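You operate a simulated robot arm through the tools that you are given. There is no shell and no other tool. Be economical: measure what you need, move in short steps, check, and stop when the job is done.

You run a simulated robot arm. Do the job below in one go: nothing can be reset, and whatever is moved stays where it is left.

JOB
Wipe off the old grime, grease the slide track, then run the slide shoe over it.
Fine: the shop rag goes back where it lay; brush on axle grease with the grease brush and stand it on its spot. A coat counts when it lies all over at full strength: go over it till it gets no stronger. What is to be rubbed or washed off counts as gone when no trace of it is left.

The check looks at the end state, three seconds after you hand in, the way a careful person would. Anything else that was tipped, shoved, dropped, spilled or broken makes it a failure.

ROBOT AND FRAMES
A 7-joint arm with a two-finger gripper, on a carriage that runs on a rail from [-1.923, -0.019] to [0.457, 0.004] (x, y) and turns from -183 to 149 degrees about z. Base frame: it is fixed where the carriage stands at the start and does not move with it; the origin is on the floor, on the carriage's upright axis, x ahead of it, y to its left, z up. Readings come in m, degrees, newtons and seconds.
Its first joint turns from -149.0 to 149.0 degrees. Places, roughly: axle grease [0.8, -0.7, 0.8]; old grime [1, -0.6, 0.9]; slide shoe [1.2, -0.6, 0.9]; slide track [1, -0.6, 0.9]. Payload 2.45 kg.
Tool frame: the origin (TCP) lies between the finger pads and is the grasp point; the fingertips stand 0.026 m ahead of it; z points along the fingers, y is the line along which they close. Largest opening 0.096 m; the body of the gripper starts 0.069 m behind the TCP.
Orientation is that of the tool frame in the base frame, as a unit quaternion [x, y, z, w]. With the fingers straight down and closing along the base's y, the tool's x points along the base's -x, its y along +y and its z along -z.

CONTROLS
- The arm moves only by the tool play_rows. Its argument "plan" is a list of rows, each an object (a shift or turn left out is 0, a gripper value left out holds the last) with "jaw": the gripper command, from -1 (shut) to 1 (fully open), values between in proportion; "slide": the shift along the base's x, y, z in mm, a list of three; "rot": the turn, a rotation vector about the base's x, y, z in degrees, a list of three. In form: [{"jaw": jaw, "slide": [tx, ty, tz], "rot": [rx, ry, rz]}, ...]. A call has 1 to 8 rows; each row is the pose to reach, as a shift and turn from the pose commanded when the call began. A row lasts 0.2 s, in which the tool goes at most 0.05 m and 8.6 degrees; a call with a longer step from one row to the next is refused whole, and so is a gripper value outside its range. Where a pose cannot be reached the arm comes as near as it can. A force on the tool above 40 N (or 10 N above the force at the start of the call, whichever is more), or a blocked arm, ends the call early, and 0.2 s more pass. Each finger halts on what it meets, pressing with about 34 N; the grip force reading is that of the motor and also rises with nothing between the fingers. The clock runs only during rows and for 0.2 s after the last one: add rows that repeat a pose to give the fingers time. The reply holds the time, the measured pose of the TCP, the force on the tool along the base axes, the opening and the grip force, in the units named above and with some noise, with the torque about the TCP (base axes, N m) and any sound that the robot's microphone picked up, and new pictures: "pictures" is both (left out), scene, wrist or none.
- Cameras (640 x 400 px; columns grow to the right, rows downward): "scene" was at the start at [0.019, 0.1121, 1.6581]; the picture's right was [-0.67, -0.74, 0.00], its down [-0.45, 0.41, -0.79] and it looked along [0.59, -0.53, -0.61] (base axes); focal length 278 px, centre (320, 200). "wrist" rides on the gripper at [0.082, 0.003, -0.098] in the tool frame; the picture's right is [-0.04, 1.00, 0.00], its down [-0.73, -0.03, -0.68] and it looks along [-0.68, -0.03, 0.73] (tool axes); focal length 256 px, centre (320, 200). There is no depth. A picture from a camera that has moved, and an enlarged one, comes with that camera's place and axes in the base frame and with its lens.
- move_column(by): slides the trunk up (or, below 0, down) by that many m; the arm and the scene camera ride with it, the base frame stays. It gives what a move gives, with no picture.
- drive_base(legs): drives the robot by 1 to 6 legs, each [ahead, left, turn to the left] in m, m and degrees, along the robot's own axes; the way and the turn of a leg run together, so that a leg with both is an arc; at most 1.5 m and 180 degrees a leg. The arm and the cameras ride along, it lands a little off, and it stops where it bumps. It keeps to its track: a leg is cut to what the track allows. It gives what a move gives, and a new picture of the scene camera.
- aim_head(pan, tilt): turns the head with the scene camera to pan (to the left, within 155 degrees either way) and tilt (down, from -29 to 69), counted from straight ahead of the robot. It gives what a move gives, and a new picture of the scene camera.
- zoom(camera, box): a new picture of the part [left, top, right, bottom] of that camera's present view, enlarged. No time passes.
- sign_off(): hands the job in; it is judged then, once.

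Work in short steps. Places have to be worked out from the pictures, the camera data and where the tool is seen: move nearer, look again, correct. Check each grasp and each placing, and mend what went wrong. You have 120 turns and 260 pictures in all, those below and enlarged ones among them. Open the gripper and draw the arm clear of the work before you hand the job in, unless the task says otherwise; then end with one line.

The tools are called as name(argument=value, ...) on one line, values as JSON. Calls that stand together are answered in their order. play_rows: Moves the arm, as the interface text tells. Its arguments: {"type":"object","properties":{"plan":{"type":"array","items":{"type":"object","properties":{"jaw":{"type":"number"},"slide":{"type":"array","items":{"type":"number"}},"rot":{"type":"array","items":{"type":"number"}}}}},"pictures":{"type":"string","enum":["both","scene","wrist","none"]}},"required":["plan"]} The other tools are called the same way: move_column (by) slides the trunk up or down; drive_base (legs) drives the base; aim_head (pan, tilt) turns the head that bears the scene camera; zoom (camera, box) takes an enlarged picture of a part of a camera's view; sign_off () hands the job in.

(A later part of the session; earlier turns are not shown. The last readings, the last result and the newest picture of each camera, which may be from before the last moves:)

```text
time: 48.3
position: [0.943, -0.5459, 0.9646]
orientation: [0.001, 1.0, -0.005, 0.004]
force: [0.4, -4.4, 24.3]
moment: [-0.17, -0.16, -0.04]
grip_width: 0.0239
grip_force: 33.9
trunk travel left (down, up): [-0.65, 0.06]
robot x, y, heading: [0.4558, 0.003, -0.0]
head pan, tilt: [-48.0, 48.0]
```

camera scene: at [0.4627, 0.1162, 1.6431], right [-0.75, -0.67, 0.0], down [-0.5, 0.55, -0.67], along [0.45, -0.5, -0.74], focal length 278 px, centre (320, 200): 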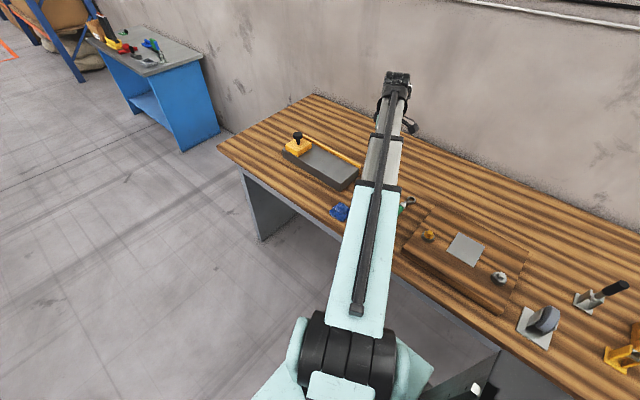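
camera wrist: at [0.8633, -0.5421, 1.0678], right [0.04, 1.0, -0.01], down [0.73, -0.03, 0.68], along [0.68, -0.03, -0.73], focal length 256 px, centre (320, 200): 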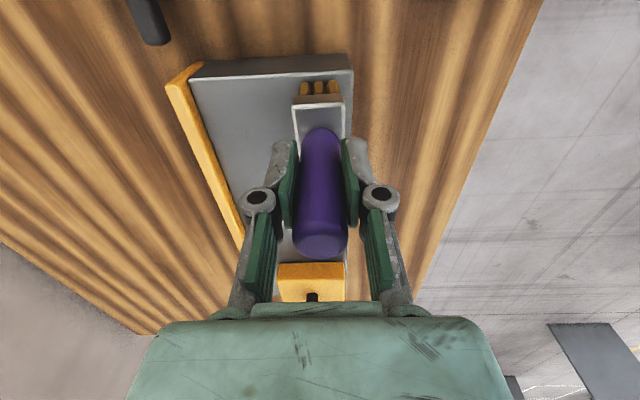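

Contact is 24 N at z 0.965. I stroke along +x and back with slightly less press.

play_rows(plan=[{"slide": [0, 0, 1]}, {"slide": [40, 0, 1]}, {"slide": [80, 0, 1]}, {"slide": [120, 0, 1]}, {"slide": [160, 0, 1]}, {"slide": [185, 0, 1]}, {"slide": [185, -22, 1]}, {"slide": [150, -22, 1]}], pictures="wrist")

```text
time: 50.1
position: [1.0937, -0.5678, 0.966]
orientation: [0.002, 1.0, -0.002, 0.003]
force: [-1.3, 0.1, 2.1]
moment: [-0.04, -0.03, -0.04]
grip_width: 0.0238
grip_force: 34.0
trunk travel left (down, up): [-0.65, 0.06]
robot x, y, heading: [0.4553, 0.0031, -0.4]
head pan, tilt: [-48.0, 48.0]
camera wrist: at [1.0106, -0.5641, 1.0627], right [0.04, 1.0, -0.01], down [0.73, -0.03, 0.68], along [0.68, -0.03, -0.73], focal length 256 px, centre (320, 200)
```

wrist: 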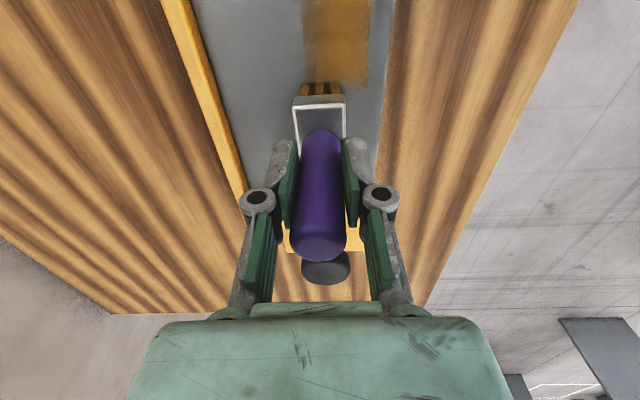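

The grease is going down well. I continue with the mid lane, pressing slightly more.

play_rows(plan=[{"slide": [-35, 0, -1]}, {"slide": [-75, 0, -1]}, {"slide": [-115, 0, -1]}, {"slide": [-150, 0, -1]}, {"slide": [-150, -22, -1]}, {"slide": [-110, -22, -1]}, {"slide": [-70, -22, -1]}, {"slide": [-30, -22, -1]}], pictures="none")

play_rows(plan=[{"slide": [30, 0, 0]}, {"slide": [30, -22, 0]}, {"slide": [0, -22, 0]}, {"slide": [-40, -22, 0]}, {"slide": [-80, -22, 0]}, {"slide": [-110, -22, 0]}, {"slide": [-140, -22, 0]}], pictures="none")

play_rows(plan=[{"slide": [-20, 20, 30]}, {"slide": [-40, 50, 50]}, {"slide": [-75, 75, 65]}, {"slide": [-100, 105, 65]}, {"slide": [-100, 105, 65]}])

```text
time: 51.9
position: [1.0624, -0.5896, 0.9657]
orientation: [0.002, 1.0, -0.004, 0.003]
force: [0.6, -0.2, 1.6]
moment: [-0.08, -0.18, -0.04]
grip_width: 0.024
grip_force: 33.9
trunk travel left (down, up): [-0.65, 0.06]
robot x, y, heading: [0.4592, 0.0048, -0.3]
head pan, tilt: [-48.0, 48.0]
```

```text
time: 53.5
position: [0.9183, -0.6144, 0.9653]
orientation: [0.002, 1.0, -0.003, 0.003]
force: [-0.5, 0.3, -0.6]
moment: [-0.01, 0.01, -0.01]
grip_width: 0.0241
grip_force: 33.6
trunk travel left (down, up): [-0.65, 0.06]
robot x, y, heading: [0.4521, 0.0018, -0.3]
head pan, tilt: [-48.0, 48.0]
```

```text
time: 54.7
position: [0.8211, -0.5079, 1.0289]
orientation: [0.001, 1.0, -0.003, 0.003]
force: [-0.5, 0.3, -1.4]
moment: [-0.02, -0.01, -0.03]
grip_width: 0.024
grip_force: 33.9
trunk travel left (down, up): [-0.65, 0.06]
robot x, y, heading: [0.4516, 0.0037, 0.0]
head pan, tilt: [-48.0, 48.0]
camera scene: at [0.4627, 0.1165, 1.643], right [-0.75, -0.67, 0.0], down [-0.5, 0.55, -0.67], along [0.45, -0.5, -0.74], focal length 278 px, centre (320, 200)
camera wrist: at [0.7386, -0.5037, 1.1259], right [0.04, 1.0, -0.01], down [0.73, -0.03, 0.68], along [0.68, -0.03, -0.73], focal length 256 px, centre (320, 200)
```

scene: 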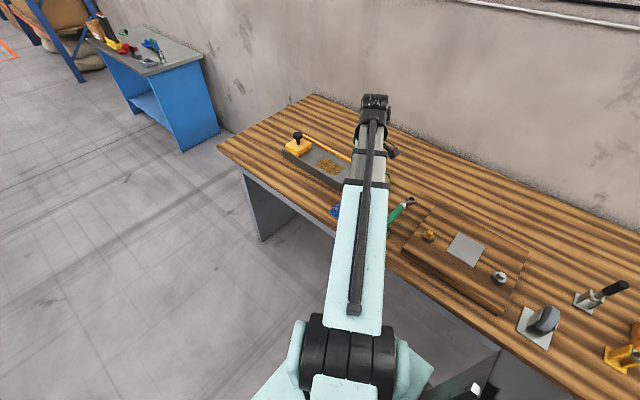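
wrist: 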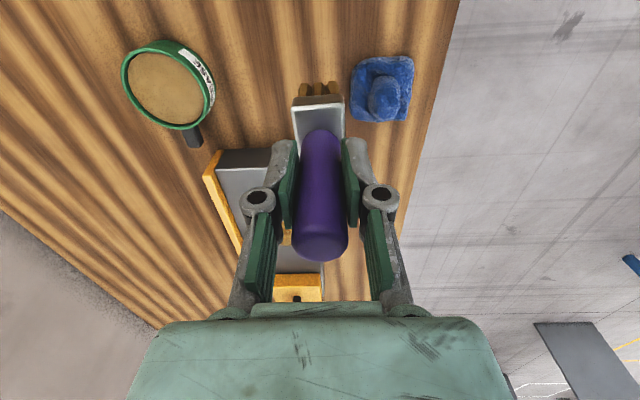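

I shift in +y to see the coat.

play_rows(plan=[{"slide": [10, 45, 5]}, {"slide": [15, 90, 10]}, {"slide": [15, 130, 10]}, {"slide": [15, 130, 10]}], pictures="none")

zoom(camera="wrist", box=[40, 120, 280, 300])

zoom(camera="scene", box=[270, 120, 430, 220])

```text
time: 55.7
position: [0.8367, -0.3746, 1.0366]
orientation: [0.002, 1.0, -0.004, 0.003]
force: [-0.2, 0.9, -1.5]
moment: [0.0, 0.02, 0.03]
grip_width: 0.0239
grip_force: 33.7
trunk travel left (down, up): [-0.65, 0.06]
robot x, y, heading: [0.4554, 0.0049, -0.2]
head pan, tilt: [-48.0, 48.0]
```

```text
2.22 times, centred on (160, 210) of wrist
camera zoom: at [0.7543, -0.3711, 1.1335], right [0.04, 1.0, -0.01], down [0.73, -0.03, 0.68], along [0.68, -0.03, -0.73], focal length 569 px, centre (676, 178)
```

zoom: 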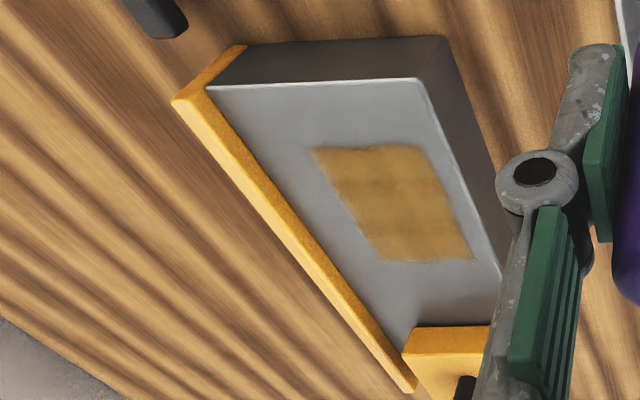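

```text
4.00 times, centred on (350, 170) of scene
camera zoom: at [0.4627, 0.1166, 1.643], right [-0.75, -0.67, 0.0], down [-0.5, 0.55, -0.67], along [0.45, -0.5, -0.74], focal length 1110 px, centre (200, 320)
```

zoom: 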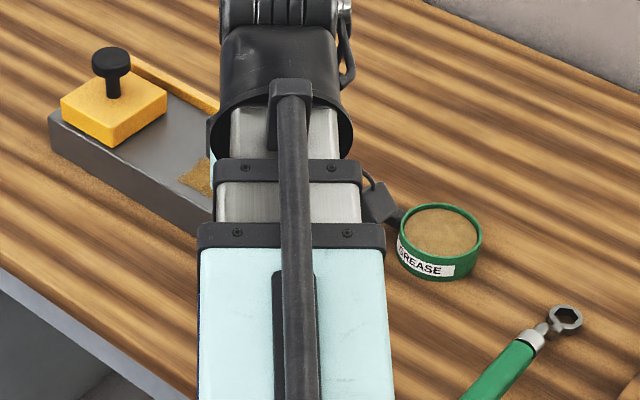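

The coat lands in a patch of about x 0.953–1.06, y −0.53 to −0.60, matching the grime's area, and it's still uneven. I reload the brush and make more passes.

play_rows(plan=[{"slide": [-3, -45, 0]}, {"slide": [-6, -90, 0]}, {"slide": [-9, -135, 0]}, {"slide": [-12, -180, 0]}, {"slide": [-15, -225, 0]}, {"slide": [-18, -270, 0]}, {"slide": [-21, -293, 0]}, {"slide": [-21, -293, 0]}], pictures="wrist")

```text
time: 57.5
position: [0.8163, -0.6706, 1.0372]
orientation: [0.002, 1.0, -0.003, 0.004]
force: [-1.4, -0.9, -0.9]
moment: [0.02, 0.02, 0.01]
grip_width: 0.024
grip_force: 33.9
trunk travel left (down, up): [-0.65, 0.06]
robot x, y, heading: [0.457, 0.0061, -0.4]
head pan, tilt: [-48.0, 48.0]
camera wrist: at [0.7327, -0.6663, 1.1354], right [0.04, 1.0, -0.01], down [0.73, -0.03, 0.68], along [0.68, -0.03, -0.73], focal length 256 px, centre (320, 200)
```

wrist: 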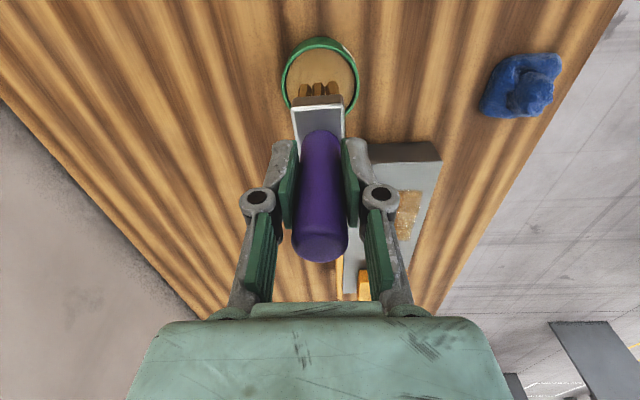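

Centred over the tin. I dip to contact and lift again.

play_rows(plan=[{"slide": [-1, 1, -40]}, {"slide": [-1, 1, -75]}, {"slide": [-1, 1, -88]}, {"slide": [-1, 1, -94]}, {"slide": [-1, 1, -94]}, {"slide": [-1, 1, -60]}, {"slide": [-1, 1, -15]}, {"slide": [-1, 1, 0]}], pictures="wrist")

```text
time: 59.3
position: [0.8179, -0.6698, 1.0391]
orientation: [0.002, 1.0, -0.003, 0.004]
force: [0.1, 1.4, -1.8]
moment: [0.0, -0.02, -0.01]
grip_width: 0.0239
grip_force: 33.9
trunk travel left (down, up): [-0.65, 0.06]
robot x, y, heading: [0.4524, 0.007, -0.1]
head pan, tilt: [-48.0, 48.0]
camera wrist: at [0.7353, -0.6652, 1.1365], right [0.04, 1.0, -0.01], down [0.73, -0.03, 0.68], along [0.68, -0.03, -0.73], focal length 256 px, centre (320, 200)
```

wrist: 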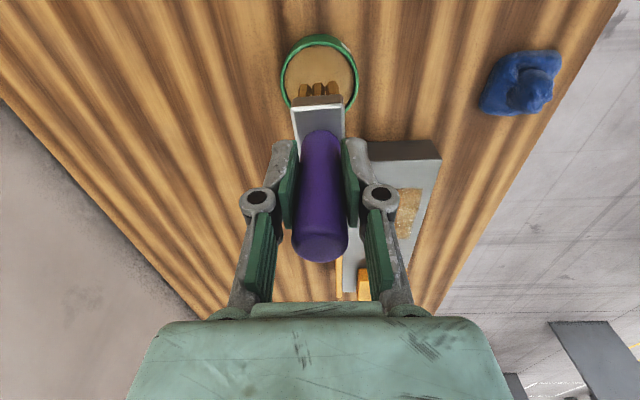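

Loaded. Back to the patch's near corner, and I descend to a pressed height of z ≈ 0.962.

play_rows(plan=[{"slide": [33, 33, 0]}, {"slide": [66, 66, 0]}, {"slide": [99, 99, 0]}, {"slide": [127, 125, -5]}, {"slide": [127, 125, -45]}, {"slide": [127, 125, -68]}, {"slide": [127, 125, -76]}, {"slide": [127, 125, -76]}], pictures="none")

play_rows(plan=[{"slide": [40, 0, 0]}, {"slide": [80, 0, 0]}, {"slide": [120, 0, 0]}, {"slide": [120, -15, 0]}, {"slide": [80, -15, 0]}, {"slide": [40, -15, 0]}, {"slide": [0, -15, 0]}, {"slide": [0, -30, 0]}], pictures="none")

```text
time: 61.1
position: [0.9436, -0.5427, 0.9653]
orientation: [0.002, 1.0, -0.005, 0.003]
force: [2.9, -0.4, 14.2]
moment: [-0.02, -0.18, -0.05]
grip_width: 0.0239
grip_force: 33.9
trunk travel left (down, up): [-0.65, 0.06]
robot x, y, heading: [0.4523, 0.0057, -0.3]
head pan, tilt: [-48.0, 48.0]
```

```text
time: 62.9
position: [0.9436, -0.5749, 0.9649]
orientation: [0.001, 1.0, -0.004, 0.004]
force: [-0.1, 1.5, 5.7]
moment: [0.11, -0.07, 0.06]
grip_width: 0.0239
grip_force: 34.1
trunk travel left (down, up): [-0.65, 0.06]
robot x, y, heading: [0.4554, 0.0033, 0.0]
head pan, tilt: [-48.0, 48.0]
```

Contact is kept. I continue with the lanes toward the fence.

play_rows(plan=[{"slide": [40, 0, -2]}, {"slide": [80, 0, -2]}, {"slide": [120, 0, -2]}, {"slide": [120, -17, -2]}, {"slide": [80, -17, -2]}, {"slide": [40, -17, -2]}, {"slide": [0, -17, -2]}, {"slide": [0, -32, -2]}], pictures="none")

play_rows(plan=[{"slide": [40, 0, -1]}, {"slide": [80, 0, -1]}, {"slide": [120, 0, -1]}, {"slide": [120, 20, -1]}, {"slide": [80, 20, -1]}, {"slide": [40, 20, -1]}, {"slide": [0, 20, -1]}, {"slide": [0, 40, -1]}], pictures="none")

play_rows(plan=[{"slide": [40, 0, -1]}, {"slide": [80, 0, -1]}, {"slide": [120, 0, -1]}, {"slide": [120, 20, -1]}, {"slide": [80, 20, -1]}, {"slide": [40, 20, -1]}, {"slide": [0, 20, -1]}, {"slide": [0, 5, -1]}], pictures="wrist")

```text
time: 64.7
position: [0.9419, -0.6065, 0.9626]
orientation: [0.002, 1.0, -0.004, 0.002]
force: [-1.0, 1.5, 5.2]
moment: [0.11, -0.12, 0.03]
grip_width: 0.0237
grip_force: 34.0
trunk travel left (down, up): [-0.65, 0.06]
robot x, y, heading: [0.4536, 0.007, -0.4]
head pan, tilt: [-48.0, 48.0]
```

```text
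time: 66.5
position: [0.9402, -0.567, 0.962]
orientation: [0.001, 1.0, -0.004, 0.002]
force: [-1.1, -4.9, 21.7]
moment: [-0.1, -0.34, -0.07]
grip_width: 0.0238
grip_force: 34.4
trunk travel left (down, up): [-0.65, 0.06]
robot x, y, heading: [0.4582, 0.0044, -0.1]
head pan, tilt: [-48.0, 48.0]
```

```text
time: 68.3
position: [0.941, -0.5603, 0.9591]
orientation: [0.002, 1.0, -0.004, 0.003]
force: [-0.7, 3.6, 10.0]
moment: [0.16, -0.06, -0.02]
grip_width: 0.0233
grip_force: 34.4
trunk travel left (down, up): [-0.65, 0.06]
robot x, y, heading: [0.4513, 0.006, 0.0]
head pan, tilt: [-48.0, 48.0]
camera wrist: at [0.8585, -0.5561, 1.0565], right [0.04, 1.0, -0.01], down [0.73, -0.03, 0.68], along [0.68, -0.03, -0.73], focal length 256 px, centre (320, 200)
```

wrist: 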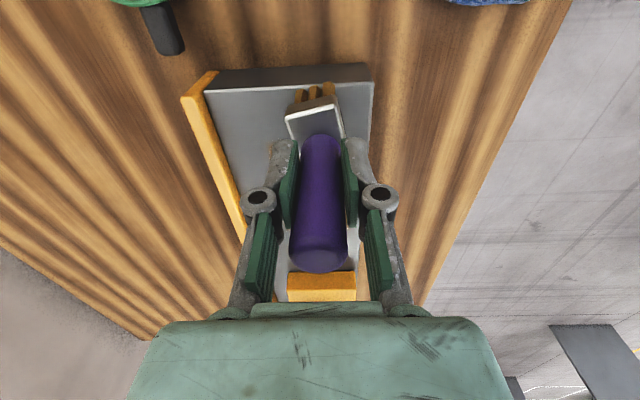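

The brush has twisted slightly and slid up in the grip, so I must press more lightly. I lift and look at the coat.

play_rows(plan=[{"slide": [0, 0, 30]}, {"slide": [-20, 25, 60]}, {"slide": [-50, 60, 75]}, {"slide": [-75, 100, 75]}, {"slide": [-90, 145, 75]}, {"slide": [-100, 185, 75]}, {"slide": [-100, 185, 75]}], pictures="wrist")

zoom(camera="wrist", box=[40, 120, 280, 300])

```text
time: 69.9
position: [0.8431, -0.376, 1.0337]
orientation: [0.001, 1.0, -0.004, 0.002]
force: [-0.2, 0.2, -1.7]
moment: [-0.03, 0.02, 0.03]
grip_width: 0.0231
grip_force: 33.6
trunk travel left (down, up): [-0.65, 0.06]
robot x, y, heading: [0.4543, 0.0036, -0.2]
head pan, tilt: [-48.0, 48.0]
camera wrist: at [0.7607, -0.3714, 1.1299], right [0.04, 1.0, -0.01], down [0.73, -0.03, 0.68], along [0.68, -0.03, -0.73], focal length 256 px, centre (320, 200)
```

wrist: 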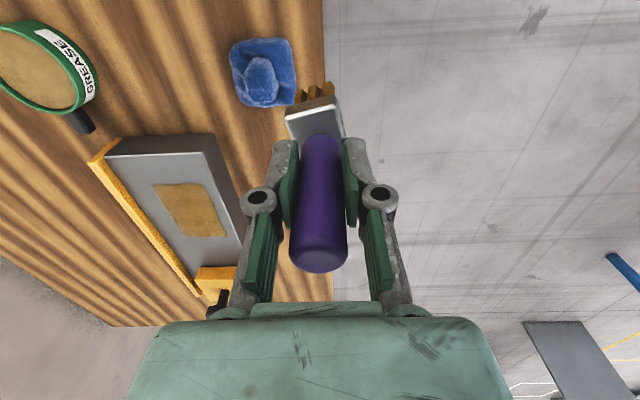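

```text
2.22 times, centred on (160, 210) of wrist
camera zoom: at [0.7607, -0.3714, 1.1299], right [0.04, 1.0, -0.01], down [0.73, -0.03, 0.68], along [0.68, -0.03, -0.73], focal length 569 px, centre (676, 178)
```

zoom: 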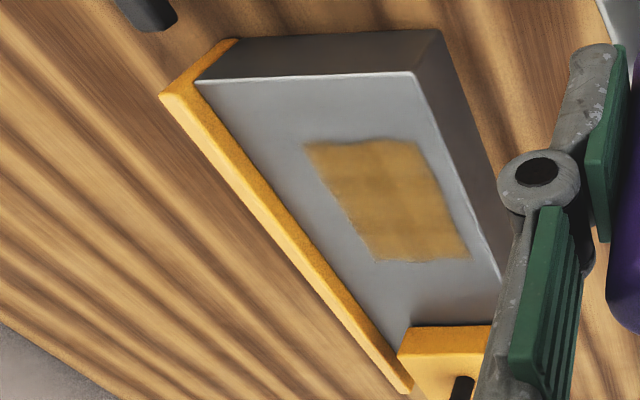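

zoom(camera="wrist", box=[140, 170, 240, 250])

```text
5.00 times, centred on (190, 210) of wrist
camera zoom: at [0.7607, -0.3714, 1.1299], right [0.04, 1.0, -0.01], down [0.73, -0.03, 0.68], along [0.68, -0.03, -0.73], focal length 1280 px, centre (970, 150)
```

zoom: 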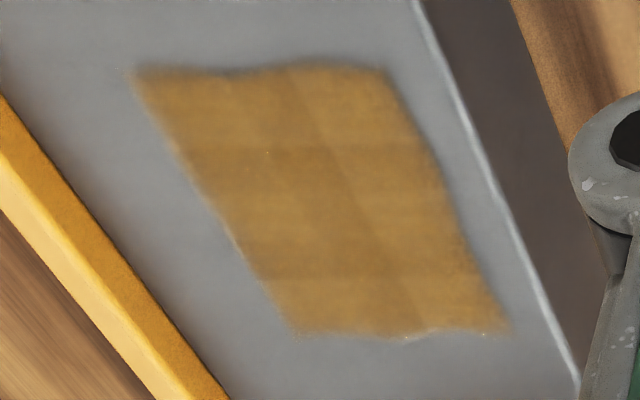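

The coat is nearly even with slight banding. I reload and make another light pass; if nothing changes it is saturated.

play_rows(plan=[{"slide": [-3, -45, 0]}, {"slide": [-6, -90, 0]}, {"slide": [-9, -135, 0]}, {"slide": [-12, -180, 0]}, {"slide": [-15, -225, 0]}, {"slide": [-20, -270, 0]}, {"slide": [-26, -294, 0]}, {"slide": [-26, -294, -35]}], pictures="wrist")

```text
time: 71.7
position: [0.8177, -0.6705, 0.9991]
orientation: [0.002, 1.0, -0.004, 0.004]
force: [-0.3, -0.1, -0.6]
moment: [-0.01, -0.02, 0.0]
grip_width: 0.0232
grip_force: 34.4
trunk travel left (down, up): [-0.65, 0.06]
robot x, y, heading: [0.4501, 0.0024, -0.2]
head pan, tilt: [-48.0, 48.0]
camera wrist: at [0.7355, -0.6668, 1.0958], right [0.04, 1.0, -0.01], down [0.73, -0.03, 0.68], along [0.68, -0.03, -0.73], focal length 256 px, centre (320, 200)
```

wrist: 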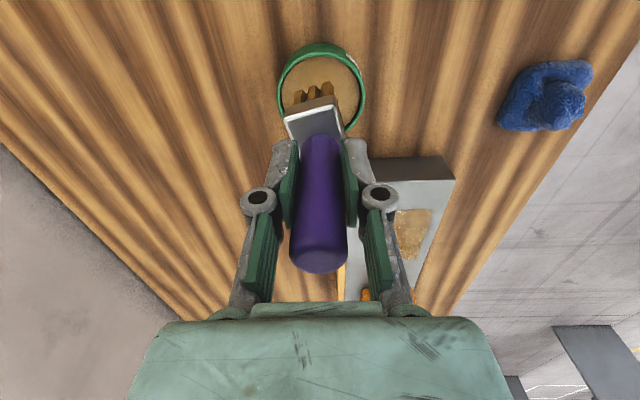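

I dip gently again.

play_rows(plan=[{"slide": [-2, 1, -35]}, {"slide": [-2, 1, -52]}, {"slide": [-2, 1, -58]}, {"slide": [-2, 1, -60]}, {"slide": [-2, 1, -60]}], pictures="none")

```text
time: 72.9
position: [0.8157, -0.6692, 0.9402]
orientation: [0.002, 1.0, -0.003, 0.003]
force: [-0.3, -0.1, -1.4]
moment: [-0.02, 0.0, -0.03]
grip_width: 0.0228
grip_force: 34.2
trunk travel left (down, up): [-0.65, 0.06]
robot x, y, heading: [0.4505, 0.0026, -0.0]
head pan, tilt: [-48.0, 48.0]
```

play_rows(plan=[{"slide": [0, 0, -2]}, {"slide": [0, 0, -4]}, {"slide": [0, 0, -4]}], pictures="none")

```text
time: 73.7
position: [0.8166, -0.6679, 0.9392]
orientation: [0.002, 1.0, -0.004, 0.004]
force: [3.2, -3.9, 24.9]
moment: [-0.05, -0.41, -0.21]
grip_width: 0.0229
grip_force: 34.2
trunk travel left (down, up): [-0.65, 0.06]
robot x, y, heading: [0.4541, 0.0046, -0.1]
head pan, tilt: [-48.0, 48.0]
```

Loaded at 25 N. I lift, move to the patch and press lightly.

play_rows(plan=[{"slide": [0, 0, 45]}, {"slide": [0, 0, 85]}, {"slide": [33, 33, 90]}, {"slide": [66, 66, 90]}, {"slide": [99, 99, 90]}, {"slide": [129, 125, 85]}, {"slide": [129, 125, 45]}, {"slide": [129, 125, 25]}], pictures="none")

play_rows(plan=[{"slide": [0, 0, -2]}, {"slide": [0, 0, -4]}, {"slide": [0, 0, -4]}], pictures="none")

```text
time: 75.5
position: [0.9454, -0.5456, 0.9624]
orientation: [0.001, 1.0, -0.004, 0.002]
force: [0.1, 0.9, -0.1]
moment: [0.04, 0.0, 0.01]
grip_width: 0.0226
grip_force: 34.1
trunk travel left (down, up): [-0.65, 0.06]
robot x, y, heading: [0.4532, 0.0057, -0.2]
head pan, tilt: [-48.0, 48.0]
```

```text
time: 76.3
position: [0.9468, -0.5454, 0.9592]
orientation: [0.002, 1.0, -0.004, 0.004]
force: [1.2, -0.7, 6.1]
moment: [0.03, -0.1, -0.07]
grip_width: 0.0229
grip_force: 34.2
trunk travel left (down, up): [-0.65, 0.06]
robot x, y, heading: [0.4531, 0.0069, -0.6]
head pan, tilt: [-48.0, 48.0]
```

Light contact. I make strokes over all lanes.

play_rows(plan=[{"slide": [40, 0, -1]}, {"slide": [80, 0, -1]}, {"slide": [115, 0, -1]}, {"slide": [115, -15, -1]}, {"slide": [75, -15, -1]}, {"slide": [35, -15, -1]}, {"slide": [-5, -15, -1]}, {"slide": [-5, -30, -1]}], pictures="none")

play_rows(plan=[{"slide": [45, 0, 0]}, {"slide": [85, 0, 0]}, {"slide": [120, 0, 0]}, {"slide": [120, -15, 0]}, {"slide": [80, -15, 0]}, {"slide": [40, -15, 0]}, {"slide": [0, -15, 0]}, {"slide": [0, -30, 0]}], pictures="none")

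play_rows(plan=[{"slide": [40, 0, 0]}, {"slide": [80, 0, 0]}, {"slide": [120, 0, 0]}, {"slide": [120, 20, 0]}, {"slide": [90, 30, 0]}, {"slide": [60, 50, 0]}, {"slide": [30, 20, 0]}, {"slide": [0, 40, 0]}], pictures="wrist")

```text
time: 78.1
position: [0.9372, -0.571, 0.9576]
orientation: [0.002, 1.0, -0.004, 0.003]
force: [-1.8, 6.7, 18.7]
moment: [0.21, 0.2, -0.07]
grip_width: 0.0222
grip_force: 33.9
trunk travel left (down, up): [-0.65, 0.06]
robot x, y, heading: [0.4545, 0.006, -0.4]
head pan, tilt: [-48.0, 48.0]
```

```text
time: 79.9
position: [0.9389, -0.6022, 0.958]
orientation: [0.002, 1.0, -0.004, 0.004]
force: [-0.8, 3.9, 13.1]
moment: [0.18, -0.06, 0.01]
grip_width: 0.0224
grip_force: 34.4
trunk travel left (down, up): [-0.65, 0.06]
robot x, y, heading: [0.4548, 0.0021, -0.5]
head pan, tilt: [-48.0, 48.0]
```

```text
time: 81.7
position: [0.9354, -0.5614, 0.9544]
orientation: [0.001, 1.0, -0.003, 0.002]
force: [-0.3, 2.3, 16.9]
moment: [0.12, -0.2, 0.01]
grip_width: 0.0227
grip_force: 34.1
trunk travel left (down, up): [-0.65, 0.06]
robot x, y, heading: [0.449, 0.0074, -0.2]
head pan, tilt: [-48.0, 48.0]
camera wrist: at [0.8518, -0.5587, 1.0515], right [0.04, 1.0, -0.01], down [0.73, -0.03, 0.68], along [0.68, -0.03, -0.73], focal length 256 px, centre (320, 200)
```

wrist: 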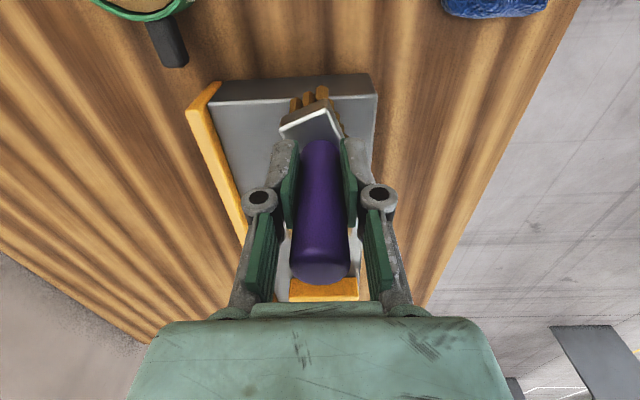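

The brush slid up a little more. I lift and inspect from the same viewpoint.

play_rows(plan=[{"slide": [0, 0, 30]}, {"slide": [-20, 25, 60]}, {"slide": [-50, 60, 78]}, {"slide": [-75, 100, 78]}, {"slide": [-90, 145, 78]}, {"slide": [-93, 185, 78]}, {"slide": [-93, 185, 78]}], pictures="none")

zoom(camera="wrist", box=[140, 170, 240, 250])

zoom(camera="wrist", box=[240, 60, 400, 300])

```text
time: 83.3
position: [0.8462, -0.3786, 1.0331]
orientation: [0.002, 1.0, -0.003, 0.003]
force: [0.8, -0.7, -0.5]
moment: [-0.03, 0.01, 0.0]
grip_width: 0.0224
grip_force: 34.4
trunk travel left (down, up): [-0.65, 0.06]
robot x, y, heading: [0.4544, 0.0038, -0.2]
head pan, tilt: [-48.0, 48.0]
```

```text
5.00 times, centred on (190, 210) of wrist
camera zoom: at [0.763, -0.3745, 1.13], right [0.04, 1.0, -0.01], down [0.73, -0.03, 0.68], along [0.68, -0.03, -0.73], focal length 1280 px, centre (970, 150)
```

zoom: 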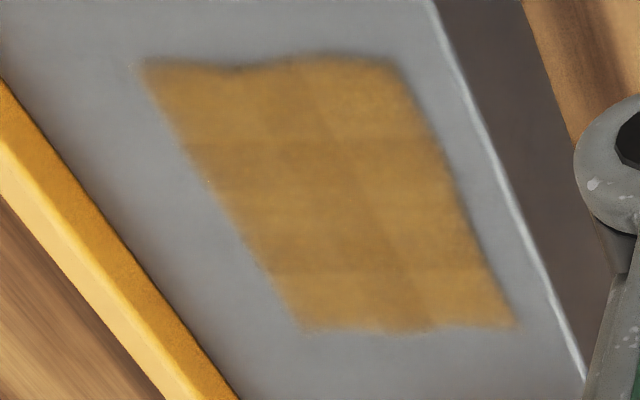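

```text
1.67 times, centred on (320, 180) of wrist
camera zoom: at [0.763, -0.3745, 1.13], right [0.04, 1.0, -0.01], down [0.73, -0.03, 0.68], along [0.68, -0.03, -0.73], focal length 427 px, centre (320, 233)
```

zoom: 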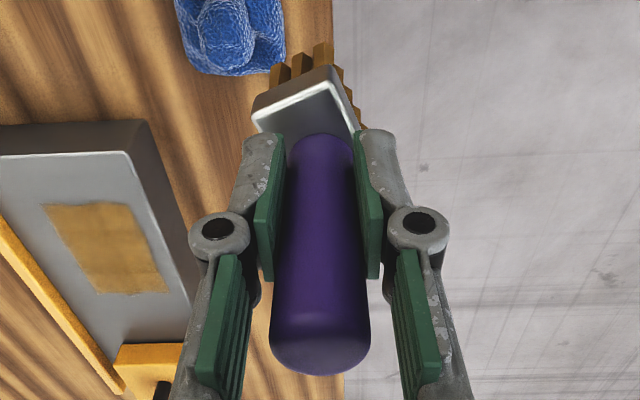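

The coat's pattern is unchanged since the last pass, so it is saturated all over the patch. Now I return the brush to (1.106, −0.438), turning the tool about −27° so the twisted brush sits as before.

play_rows(plan=[{"slide": [35, -5, 0], "rot": [0, 0, -6]}, {"slide": [75, -15, 0], "rot": [0, 0, -13]}, {"slide": [115, -25, 0], "rot": [0, 0, -20]}, {"slide": [155, -35, 0], "rot": [0, 0, -27]}, {"slide": [195, -45, 0], "rot": [0, 0, -27]}, {"slide": [230, -55, 0], "rot": [0, 0, -27]}, {"slide": [260, -59, 0], "rot": [0, 0, -27]}, {"slide": [260, -59, -40], "rot": [0, 0, -27]}], pictures="wrist")

```text
time: 85.1
position: [1.1003, -0.4376, 0.9912]
orientation: [0.235, 0.972, -0.004, 0.003]
force: [0.2, -0.2, -1.9]
moment: [0.01, 0.0, 0.0]
grip_width: 0.0221
grip_force: 34.3
trunk travel left (down, up): [-0.65, 0.06]
robot x, y, heading: [0.4548, 0.0054, -0.2]
head pan, tilt: [-48.0, 48.0]
camera wrist: at [1.0283, -0.3977, 1.0889], right [0.49, 0.87, -0.01], down [0.64, -0.36, 0.68], along [0.59, -0.34, -0.73], focal length 256 px, centre (320, 200)
```

wrist: 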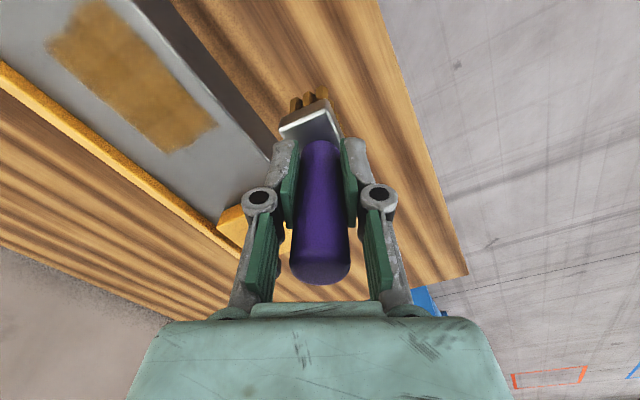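

The brush's edge is now aligned with the base axes. I lower to the bench, expecting contact at z ≈ 0.904.

play_rows(plan=[{"slide": [4, 0, -40]}, {"slide": [4, 0, -70]}, {"slide": [4, 0, -82]}, {"slide": [4, 0, -86]}, {"slide": [4, 0, -88]}, {"slide": [4, 0, -88]}], pictures="wrist")

```text
time: 86.5
position: [1.1101, -0.4389, 0.9047]
orientation: [0.236, 0.972, -0.004, 0.002]
force: [0.5, -0.2, 1.0]
moment: [0.0, 0.04, 0.01]
grip_width: 0.0226
grip_force: 33.0
trunk travel left (down, up): [-0.65, 0.06]
robot x, y, heading: [0.4561, 0.0044, -0.0]
head pan, tilt: [-48.0, 48.0]
camera wrist: at [1.0379, -0.3983, 1.0013], right [0.49, 0.87, -0.01], down [0.64, -0.35, 0.68], along [0.59, -0.34, -0.73], focal length 256 px, centre (320, 200)
```

wrist: 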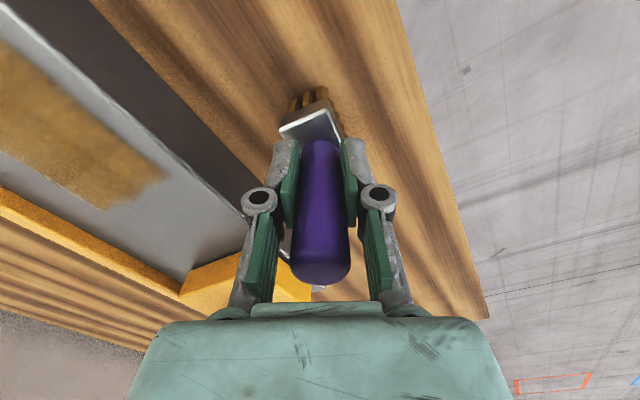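

Almost touching. I nudge −3 mm in x and lower to firm contact.

play_rows(plan=[{"slide": [-3, 1, 0]}, {"slide": [-3, 1, -2]}, {"slide": [-3, 1, -3]}, {"slide": [-3, 1, -3]}], pictures="none")

```text
time: 87.5
position: [1.108, -0.4376, 0.9037]
orientation: [0.235, 0.972, -0.004, 0.003]
force: [-0.3, -0.8, 16.5]
moment: [0.07, 0.18, 0.01]
grip_width: 0.0221
grip_force: 34.6
trunk travel left (down, up): [-0.65, 0.06]
robot x, y, heading: [0.453, 0.0015, -0.3]
head pan, tilt: [-48.0, 48.0]
```

Contact is 16 N. I release and withdraw straight up.

play_rows(plan=[{"slide": [0, 0, 1]}, {"jaw": -0.4, "slide": [0, 0, 1]}, {"jaw": 0.2, "slide": [0, 0, 1]}, {"jaw": 1, "slide": [0, 0, 1]}, {"slide": [0, 0, 1]}, {"slide": [0, 0, 40]}, {"slide": [0, 0, 85]}, {"slide": [0, 0, 130]}], pictures="wrist")

```text
time: 89.3
position: [1.1053, -0.4368, 1.0342]
orientation: [0.235, 0.972, -0.005, 0.001]
force: [0.8, 0.2, -0.4]
moment: [-0.02, 0.03, 0.01]
grip_width: 0.0958
grip_force: 0.1
trunk travel left (down, up): [-0.65, 0.06]
robot x, y, heading: [0.4561, 0.0055, -0.1]
head pan, tilt: [-48.0, 48.0]
camera wrist: at [1.0334, -0.3956, 1.1315], right [0.49, 0.87, -0.01], down [0.64, -0.36, 0.68], along [0.59, -0.34, -0.73], focal length 256 px, centre (320, 200)
```

wrist: 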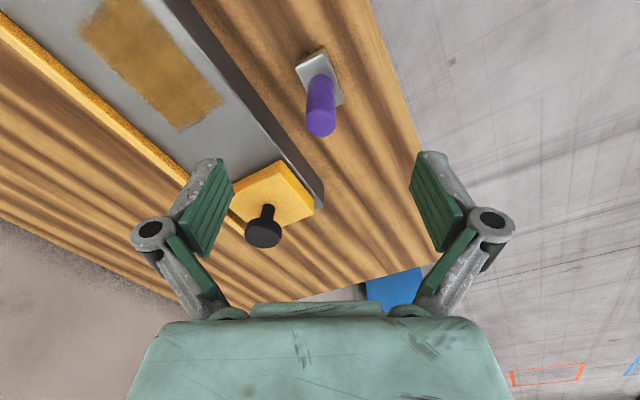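

The brush stands on its spot. Next the shoe: I turn the tool back square and go in front of the knob, high, to look.

play_rows(plan=[{"slide": [0, -20, 15], "rot": [0, 0, 7]}, {"slide": [0, -60, 15], "rot": [0, 0, 14]}, {"slide": [0, -100, 15], "rot": [0, 0, 21]}, {"slide": [0, -135, 15], "rot": [0, 0, 27]}, {"slide": [0, -135, 15], "rot": [0, 0, 27]}], pictures="both")

```text
time: 90.5
position: [1.1051, -0.5721, 1.0498]
orientation: [0.001, 1.0, -0.003, 0.003]
force: [-0.3, -0.7, 0.1]
moment: [0.03, -0.01, 0.01]
grip_width: 0.0961
grip_force: 0.0
trunk travel left (down, up): [-0.65, 0.06]
robot x, y, heading: [0.4561, -0.0018, -0.3]
head pan, tilt: [-48.0, 48.0]
camera scene: at [0.4626, 0.116, 1.6431], right [-0.75, -0.67, 0.0], down [-0.5, 0.55, -0.67], along [0.45, -0.5, -0.74], focal length 278 px, centre (320, 200)
camera wrist: at [1.0224, -0.5684, 1.1482], right [0.04, 1.0, -0.01], down [0.73, -0.03, 0.68], along [0.68, -0.03, -0.73], focal length 256 px, centre (320, 200)
```

scene: 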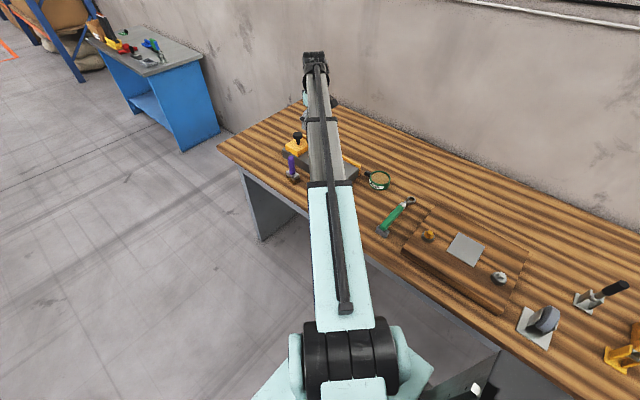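
wrist: 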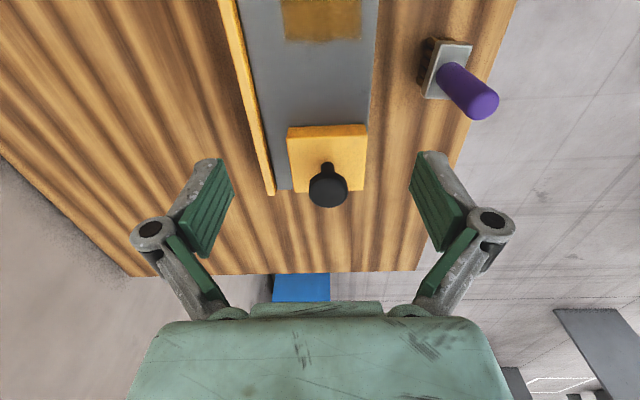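

The shoe spans about x 1.144–1.233, y −0.527 to −0.607, lined up with the greased patch. The knob axis is about (1.188, −0.568), top z ≈ 0.955. I move above it and check.

play_rows(plan=[{"slide": [40, 2, 0]}, {"slide": [83, 4, 0]}, {"slide": [83, 4, -30]}, {"slide": [83, 4, -40]}, {"slide": [83, 4, -40]}], pictures="wrist")

```text
time: 91.7
position: [1.1896, -0.5711, 1.0047]
orientation: [0.003, 1.0, -0.003, 0.004]
force: [0.7, 0.1, 0.0]
moment: [0.0, -0.01, 0.03]
grip_width: 0.096
grip_force: 0.0
trunk travel left (down, up): [-0.65, 0.06]
robot x, y, heading: [0.4513, 0.0061, -0.2]
head pan, tilt: [-48.0, 48.0]
camera wrist: at [1.1067, -0.5668, 1.1025], right [0.04, 1.0, -0.01], down [0.73, -0.03, 0.68], along [0.68, -0.03, -0.73], focal length 256 px, centre (320, 200)
```

wrist: 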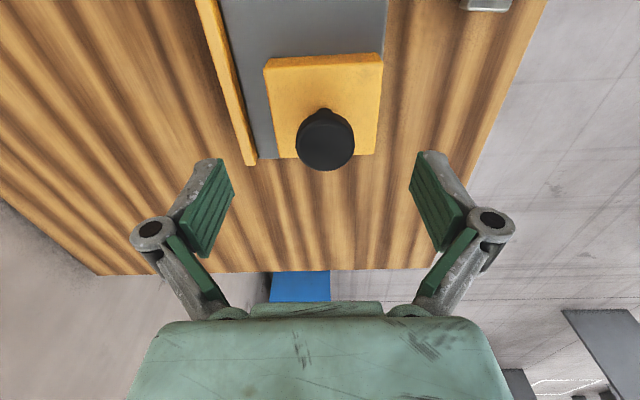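

Refined, the knob is at about (1.197, −0.568) with its top near z 0.947. I descend to z 0.94 and look before closing.

play_rows(plan=[{"slide": [7, 2, -30]}, {"slide": [7, 2, -55]}, {"slide": [7, 2, -64]}, {"slide": [7, 2, -64]}], pictures="wrist")

```text
time: 92.7
position: [1.1996, -0.567, 0.9419]
orientation: [0.002, 1.0, -0.004, 0.003]
force: [0.6, 0.0, -0.4]
moment: [-0.01, 0.0, -0.01]
grip_width: 0.096
grip_force: 0.1
trunk travel left (down, up): [-0.65, 0.06]
robot x, y, heading: [0.4554, 0.0037, -0.2]
head pan, tilt: [-48.0, 48.0]
camera wrist: at [1.1162, -0.5624, 1.0386], right [0.04, 1.0, -0.01], down [0.73, -0.03, 0.68], along [0.68, -0.03, -0.73], focal length 256 px, centre (320, 200)
```

wrist: 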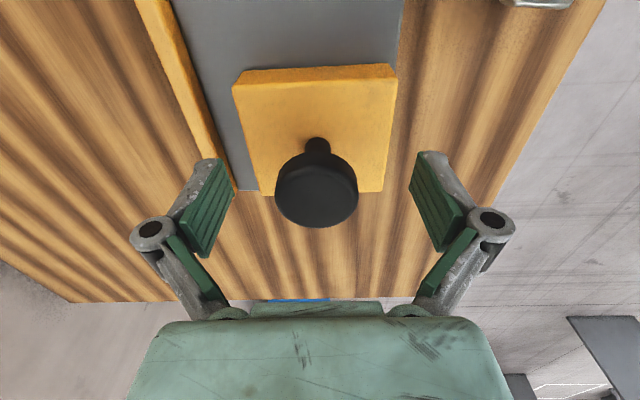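

The knob head is centred between the fingers. I lower 6 mm and close.

play_rows(plan=[{"slide": [-1, 0, -6]}, {"slide": [-1, 0, -6]}, {"jaw": -1, "slide": [-1, 0, -6]}, {"slide": [-1, 0, -6]}, {"slide": [-1, 0, -6]}, {"slide": [-1, 0, -6]}], pictures="wrist")

```text
time: 94.1
position: [1.1975, -0.5686, 0.9364]
orientation: [0.001, 1.0, -0.004, 0.003]
force: [3.0, -8.1, 10.0]
moment: [-0.35, -0.29, -0.02]
grip_width: 0.0414
grip_force: 44.9
trunk travel left (down, up): [-0.65, 0.06]
robot x, y, heading: [0.4575, 0.0082, -0.4]
head pan, tilt: [-48.0, 48.0]
camera wrist: at [1.1143, -0.5637, 1.0337], right [0.04, 1.0, -0.01], down [0.73, -0.03, 0.68], along [0.68, -0.04, -0.73], focal length 256 px, centre (320, 200)
```

wrist: 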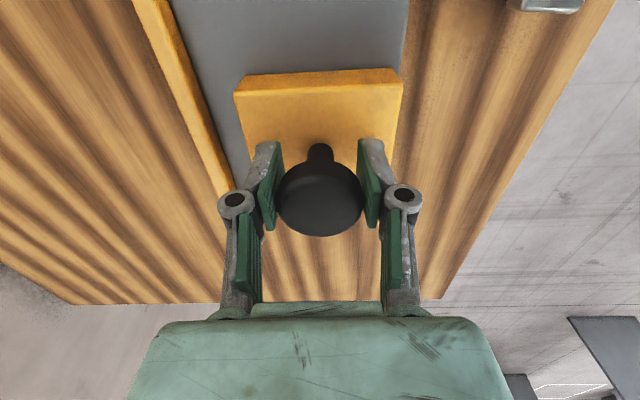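

The knob is gripped. I slide the shoe along −x at constant height.

play_rows(plan=[{"slide": [-15, 0, 0]}, {"slide": [-40, 0, 0]}, {"slide": [-65, 0, 0]}, {"slide": [-90, 0, 0]}, {"slide": [-115, 0, 0]}, {"slide": [-115, 0, 0]}], pictures="wrist")

```text
time: 95.5
position: [1.0809, -0.5686, 0.9378]
orientation: [0.002, 1.0, -0.003, 0.003]
force: [-1.8, -18.6, -8.6]
moment: [-0.8, -0.52, -0.2]
grip_width: 0.0412
grip_force: 45.0
trunk travel left (down, up): [-0.65, 0.06]
robot x, y, heading: [0.4579, 0.0013, -0.1]
head pan, tilt: [-48.0, 48.0]
camera wrist: at [0.9975, -0.5651, 1.0339], right [0.04, 1.0, -0.01], down [0.73, -0.03, 0.68], along [0.68, -0.03, -0.73], focal length 256 px, centre (320, 200)
```

wrist: 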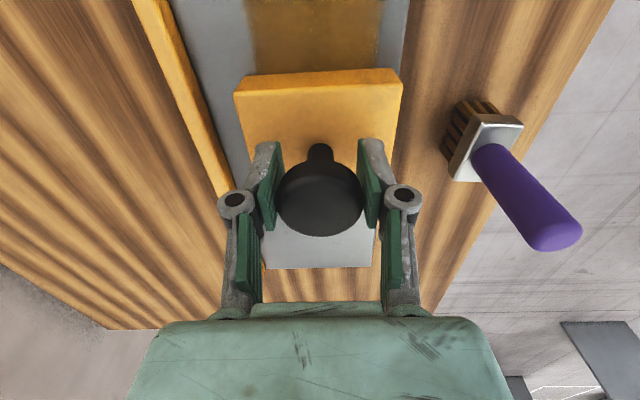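

The shoe moves well. I continue toward the near end, easing y and z slightly.

play_rows(plan=[{"slide": [-20, -1, -1]}, {"slide": [-45, -1, -1]}, {"slide": [-70, -1, -1]}, {"slide": [-90, -1, -1]}, {"slide": [-105, -1, -1]}, {"slide": [-105, -1, -1]}], pictures="wrist")

```text
time: 96.4
position: [1.0166, -0.5684, 0.9354]
orientation: [0.001, 1.0, -0.008, 0.011]
force: [4.5, -3.8, -5.8]
moment: [-0.56, 0.4, -0.13]
grip_width: 0.0416
grip_force: 45.4
trunk travel left (down, up): [-0.65, 0.06]
robot x, y, heading: [0.4535, 0.0107, -0.0]
head pan, tilt: [-48.0, 48.0]
stopped in row 4: the force on the tool passed its limit at 43 N (the readings are from after the stop); the commanded pose is now the measured one
camera wrist: at [0.932, -0.5651, 1.0323], right [0.04, 1.0, -0.01], down [0.72, -0.02, 0.69], along [0.69, -0.04, -0.72], focal length 256 px, centre (320, 200)
```

wrist: 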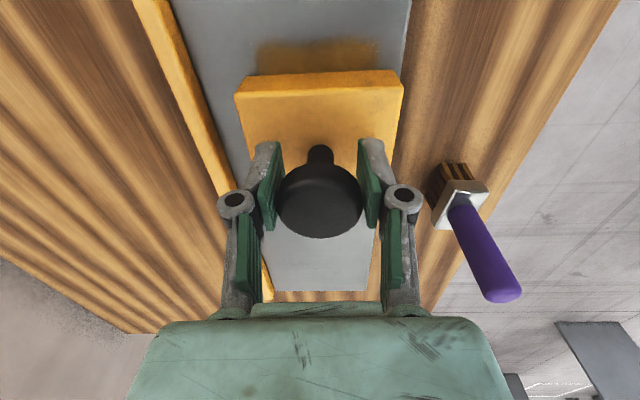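

A friction spike stopped it. I continue more slowly with a slight upward ease.

play_rows(plan=[{"slide": [-8, 0, 1]}, {"slide": [-18, 0, 1]}, {"slide": [-28, 0, 1]}, {"slide": [-38, 0, 1]}, {"slide": [-38, 0, 1]}], pictures="wrist")

```text
time: 97.6
position: [0.9772, -0.5684, 0.9388]
orientation: [0.001, 1.0, -0.006, 0.01]
force: [0.1, -0.4, -1.3]
moment: [-0.03, 0.04, -0.02]
grip_width: 0.0
grip_force: 28.6
trunk travel left (down, up): [-0.65, 0.06]
robot x, y, heading: [0.4548, 0.0038, -0.1]
head pan, tilt: [-48.0, 48.0]
camera wrist: at [0.8921, -0.5638, 1.0349], right [0.04, 1.0, -0.01], down [0.72, -0.02, 0.69], along [0.69, -0.04, -0.72], focal length 256 px, centre (320, 200)
```

wrist: 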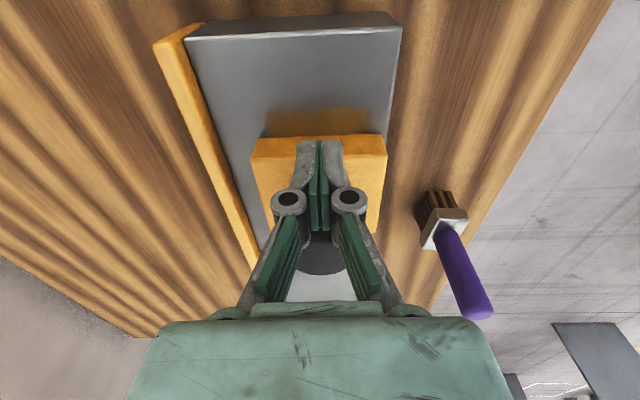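

The knob slipped from the fingers and the shoe stayed at about x 0.968–1.05. I open, go back over the knob and look before retrying.

play_rows(plan=[{"jaw": 1}, {"jaw": 1}, {"jaw": 1}, {"slide": [10, 0, 0]}, {"slide": [20, 0, 0]}, {"slide": [32, 0, 0]}, {"slide": [32, 0, 0]}], pictures="wrist")

```text
time: 99.2
position: [1.0087, -0.5686, 0.9364]
orientation: [0.001, 1.0, -0.007, 0.01]
force: [-0.2, -0.6, 0.0]
moment: [0.02, -0.01, 0.03]
grip_width: 0.0961
grip_force: 0.0
trunk travel left (down, up): [-0.65, 0.06]
robot x, y, heading: [0.4545, 0.0046, -0.2]
head pan, tilt: [-48.0, 48.0]
camera wrist: at [0.9238, -0.5644, 1.0333], right [0.04, 1.0, -0.01], down [0.72, -0.02, 0.7], along [0.69, -0.04, -0.72], focal length 256 px, centre (320, 200)
```

wrist: 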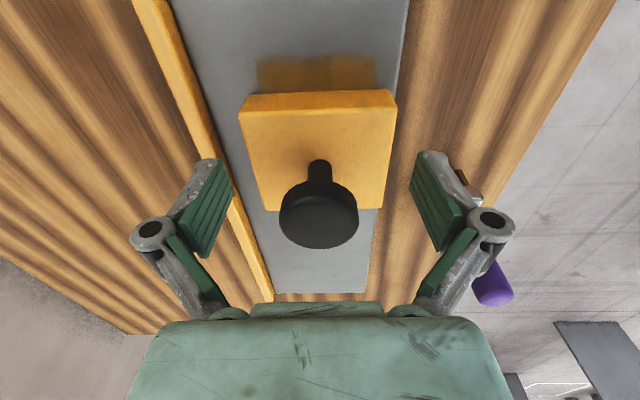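

The knob axis is at about x 1.021. I move onto it, straighten the slight tilt and regrip.

play_rows(plan=[{"slide": [6, 0, 0], "rot": [0.8, 1.15, 0]}, {"slide": [13, 0, -2], "rot": [0.8, 1.15, 0]}, {"slide": [13, 0, -2], "rot": [0.8, 1.15, 0]}, {"jaw": -1, "slide": [13, 0, -2], "rot": [0.8, 1.15, 0]}, {"slide": [13, 0, -2], "rot": [0.8, 1.15, 0]}, {"slide": [13, 0, -2], "rot": [0.8, 1.15, 0]}, {"slide": [13, 0, -2], "rot": [0.8, 1.15, 0]}], pictures="wrist")

```text
time: 100.8
position: [1.0222, -0.5705, 0.938]
orientation: [0.001, 1.0, -0.001, 0.001]
force: [2.3, -9.7, 11.7]
moment: [-0.32, -0.03, -0.04]
grip_width: 0.0416
grip_force: 44.5
trunk travel left (down, up): [-0.65, 0.06]
robot x, y, heading: [0.4516, 0.0029, -0.2]
head pan, tilt: [-48.0, 48.0]
camera wrist: at [0.9391, -0.5666, 1.0343], right [0.04, 1.0, 0.0], down [0.73, -0.03, 0.68], along [0.68, -0.03, -0.73], focal length 256 px, centre (320, 200)
```

wrist: 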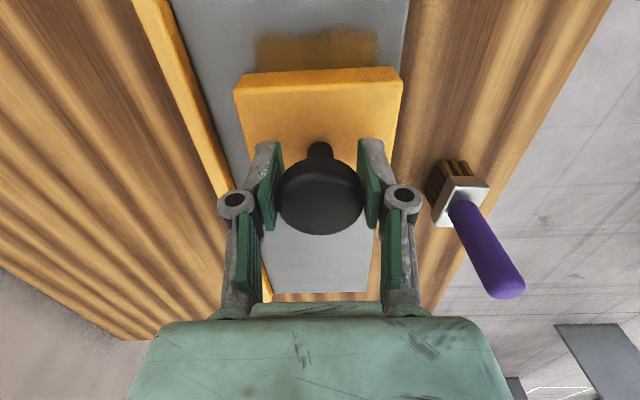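

Gripped again. I pull slowly in small steps with some side relief.

play_rows(plan=[{"slide": [0, -1, 1]}, {"slide": [-4, -1, 1]}, {"slide": [-8, -1, 1]}, {"slide": [-12, -1, 1]}, {"slide": [-12, -1, 1]}], pictures="wrist")

```text
time: 102.0
position: [1.0153, -0.5705, 0.9368]
orientation: [-0.001, 1.0, -0.002, 0.003]
force: [32.8, -12.1, 5.2]
moment: [-0.27, -0.82, 0.01]
grip_width: 0.0418
grip_force: 44.6
trunk travel left (down, up): [-0.65, 0.06]
robot x, y, heading: [0.4556, 0.0075, -0.1]
head pan, tilt: [-48.0, 48.0]
camera wrist: at [0.9324, -0.5666, 1.033], right [0.04, 1.0, 0.0], down [0.73, -0.03, 0.68], along [0.68, -0.03, -0.73], focal length 256 px, centre (320, 200)
```

wrist: 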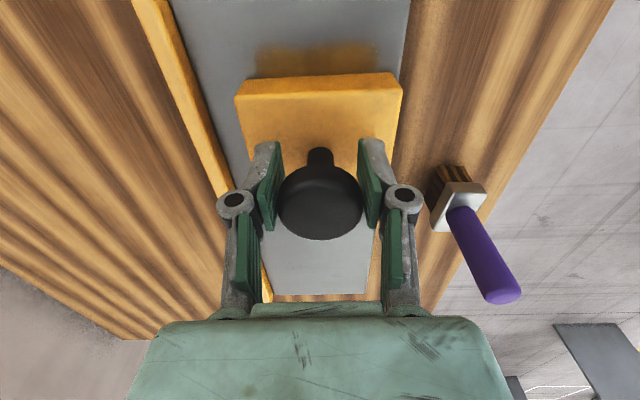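

The shoe meets a firm stop: 33 N and no movement at knob x ≈ 1.02. It has run its stroke over the grease, so I release here and withdraw upward.

play_rows(plan=[{"slide": [6, 0, 0]}, {"jaw": 1, "slide": [6, 0, 0]}, {"jaw": 1, "slide": [6, 0, 0]}, {"slide": [6, 0, 0]}, {"slide": [6, 0, 40]}, {"slide": [6, 0, 85]}, {"slide": [-30, 0, 115]}, {"slide": [-70, 0, 115]}], pictures="wrist")

```text
time: 103.8
position: [0.94, -0.5678, 1.056]
orientation: [0.0, 1.0, 0.0, 0.0]
force: [0.3, -0.4, -0.8]
moment: [0.0, 0.0, -0.02]
grip_width: 0.0958
grip_force: 0.1
trunk travel left (down, up): [-0.65, 0.06]
robot x, y, heading: [0.4537, 0.0053, -0.3]
head pan, tilt: [-48.0, 48.0]
camera wrist: at [0.8574, -0.5656, 1.1527], right [0.04, 1.0, 0.0], down [0.73, -0.03, 0.68], along [0.68, -0.03, -0.73], focal length 256 px, centre (320, 200)
```

wrist: 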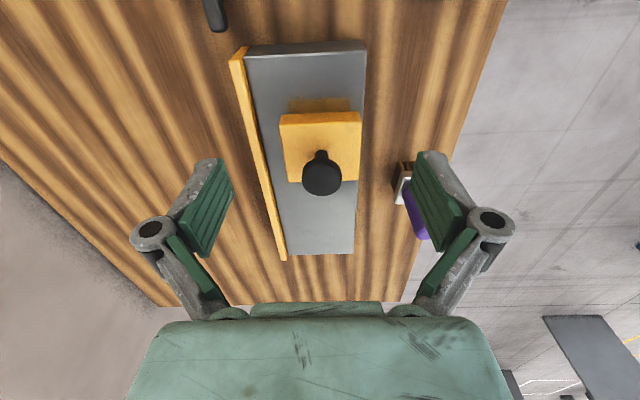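

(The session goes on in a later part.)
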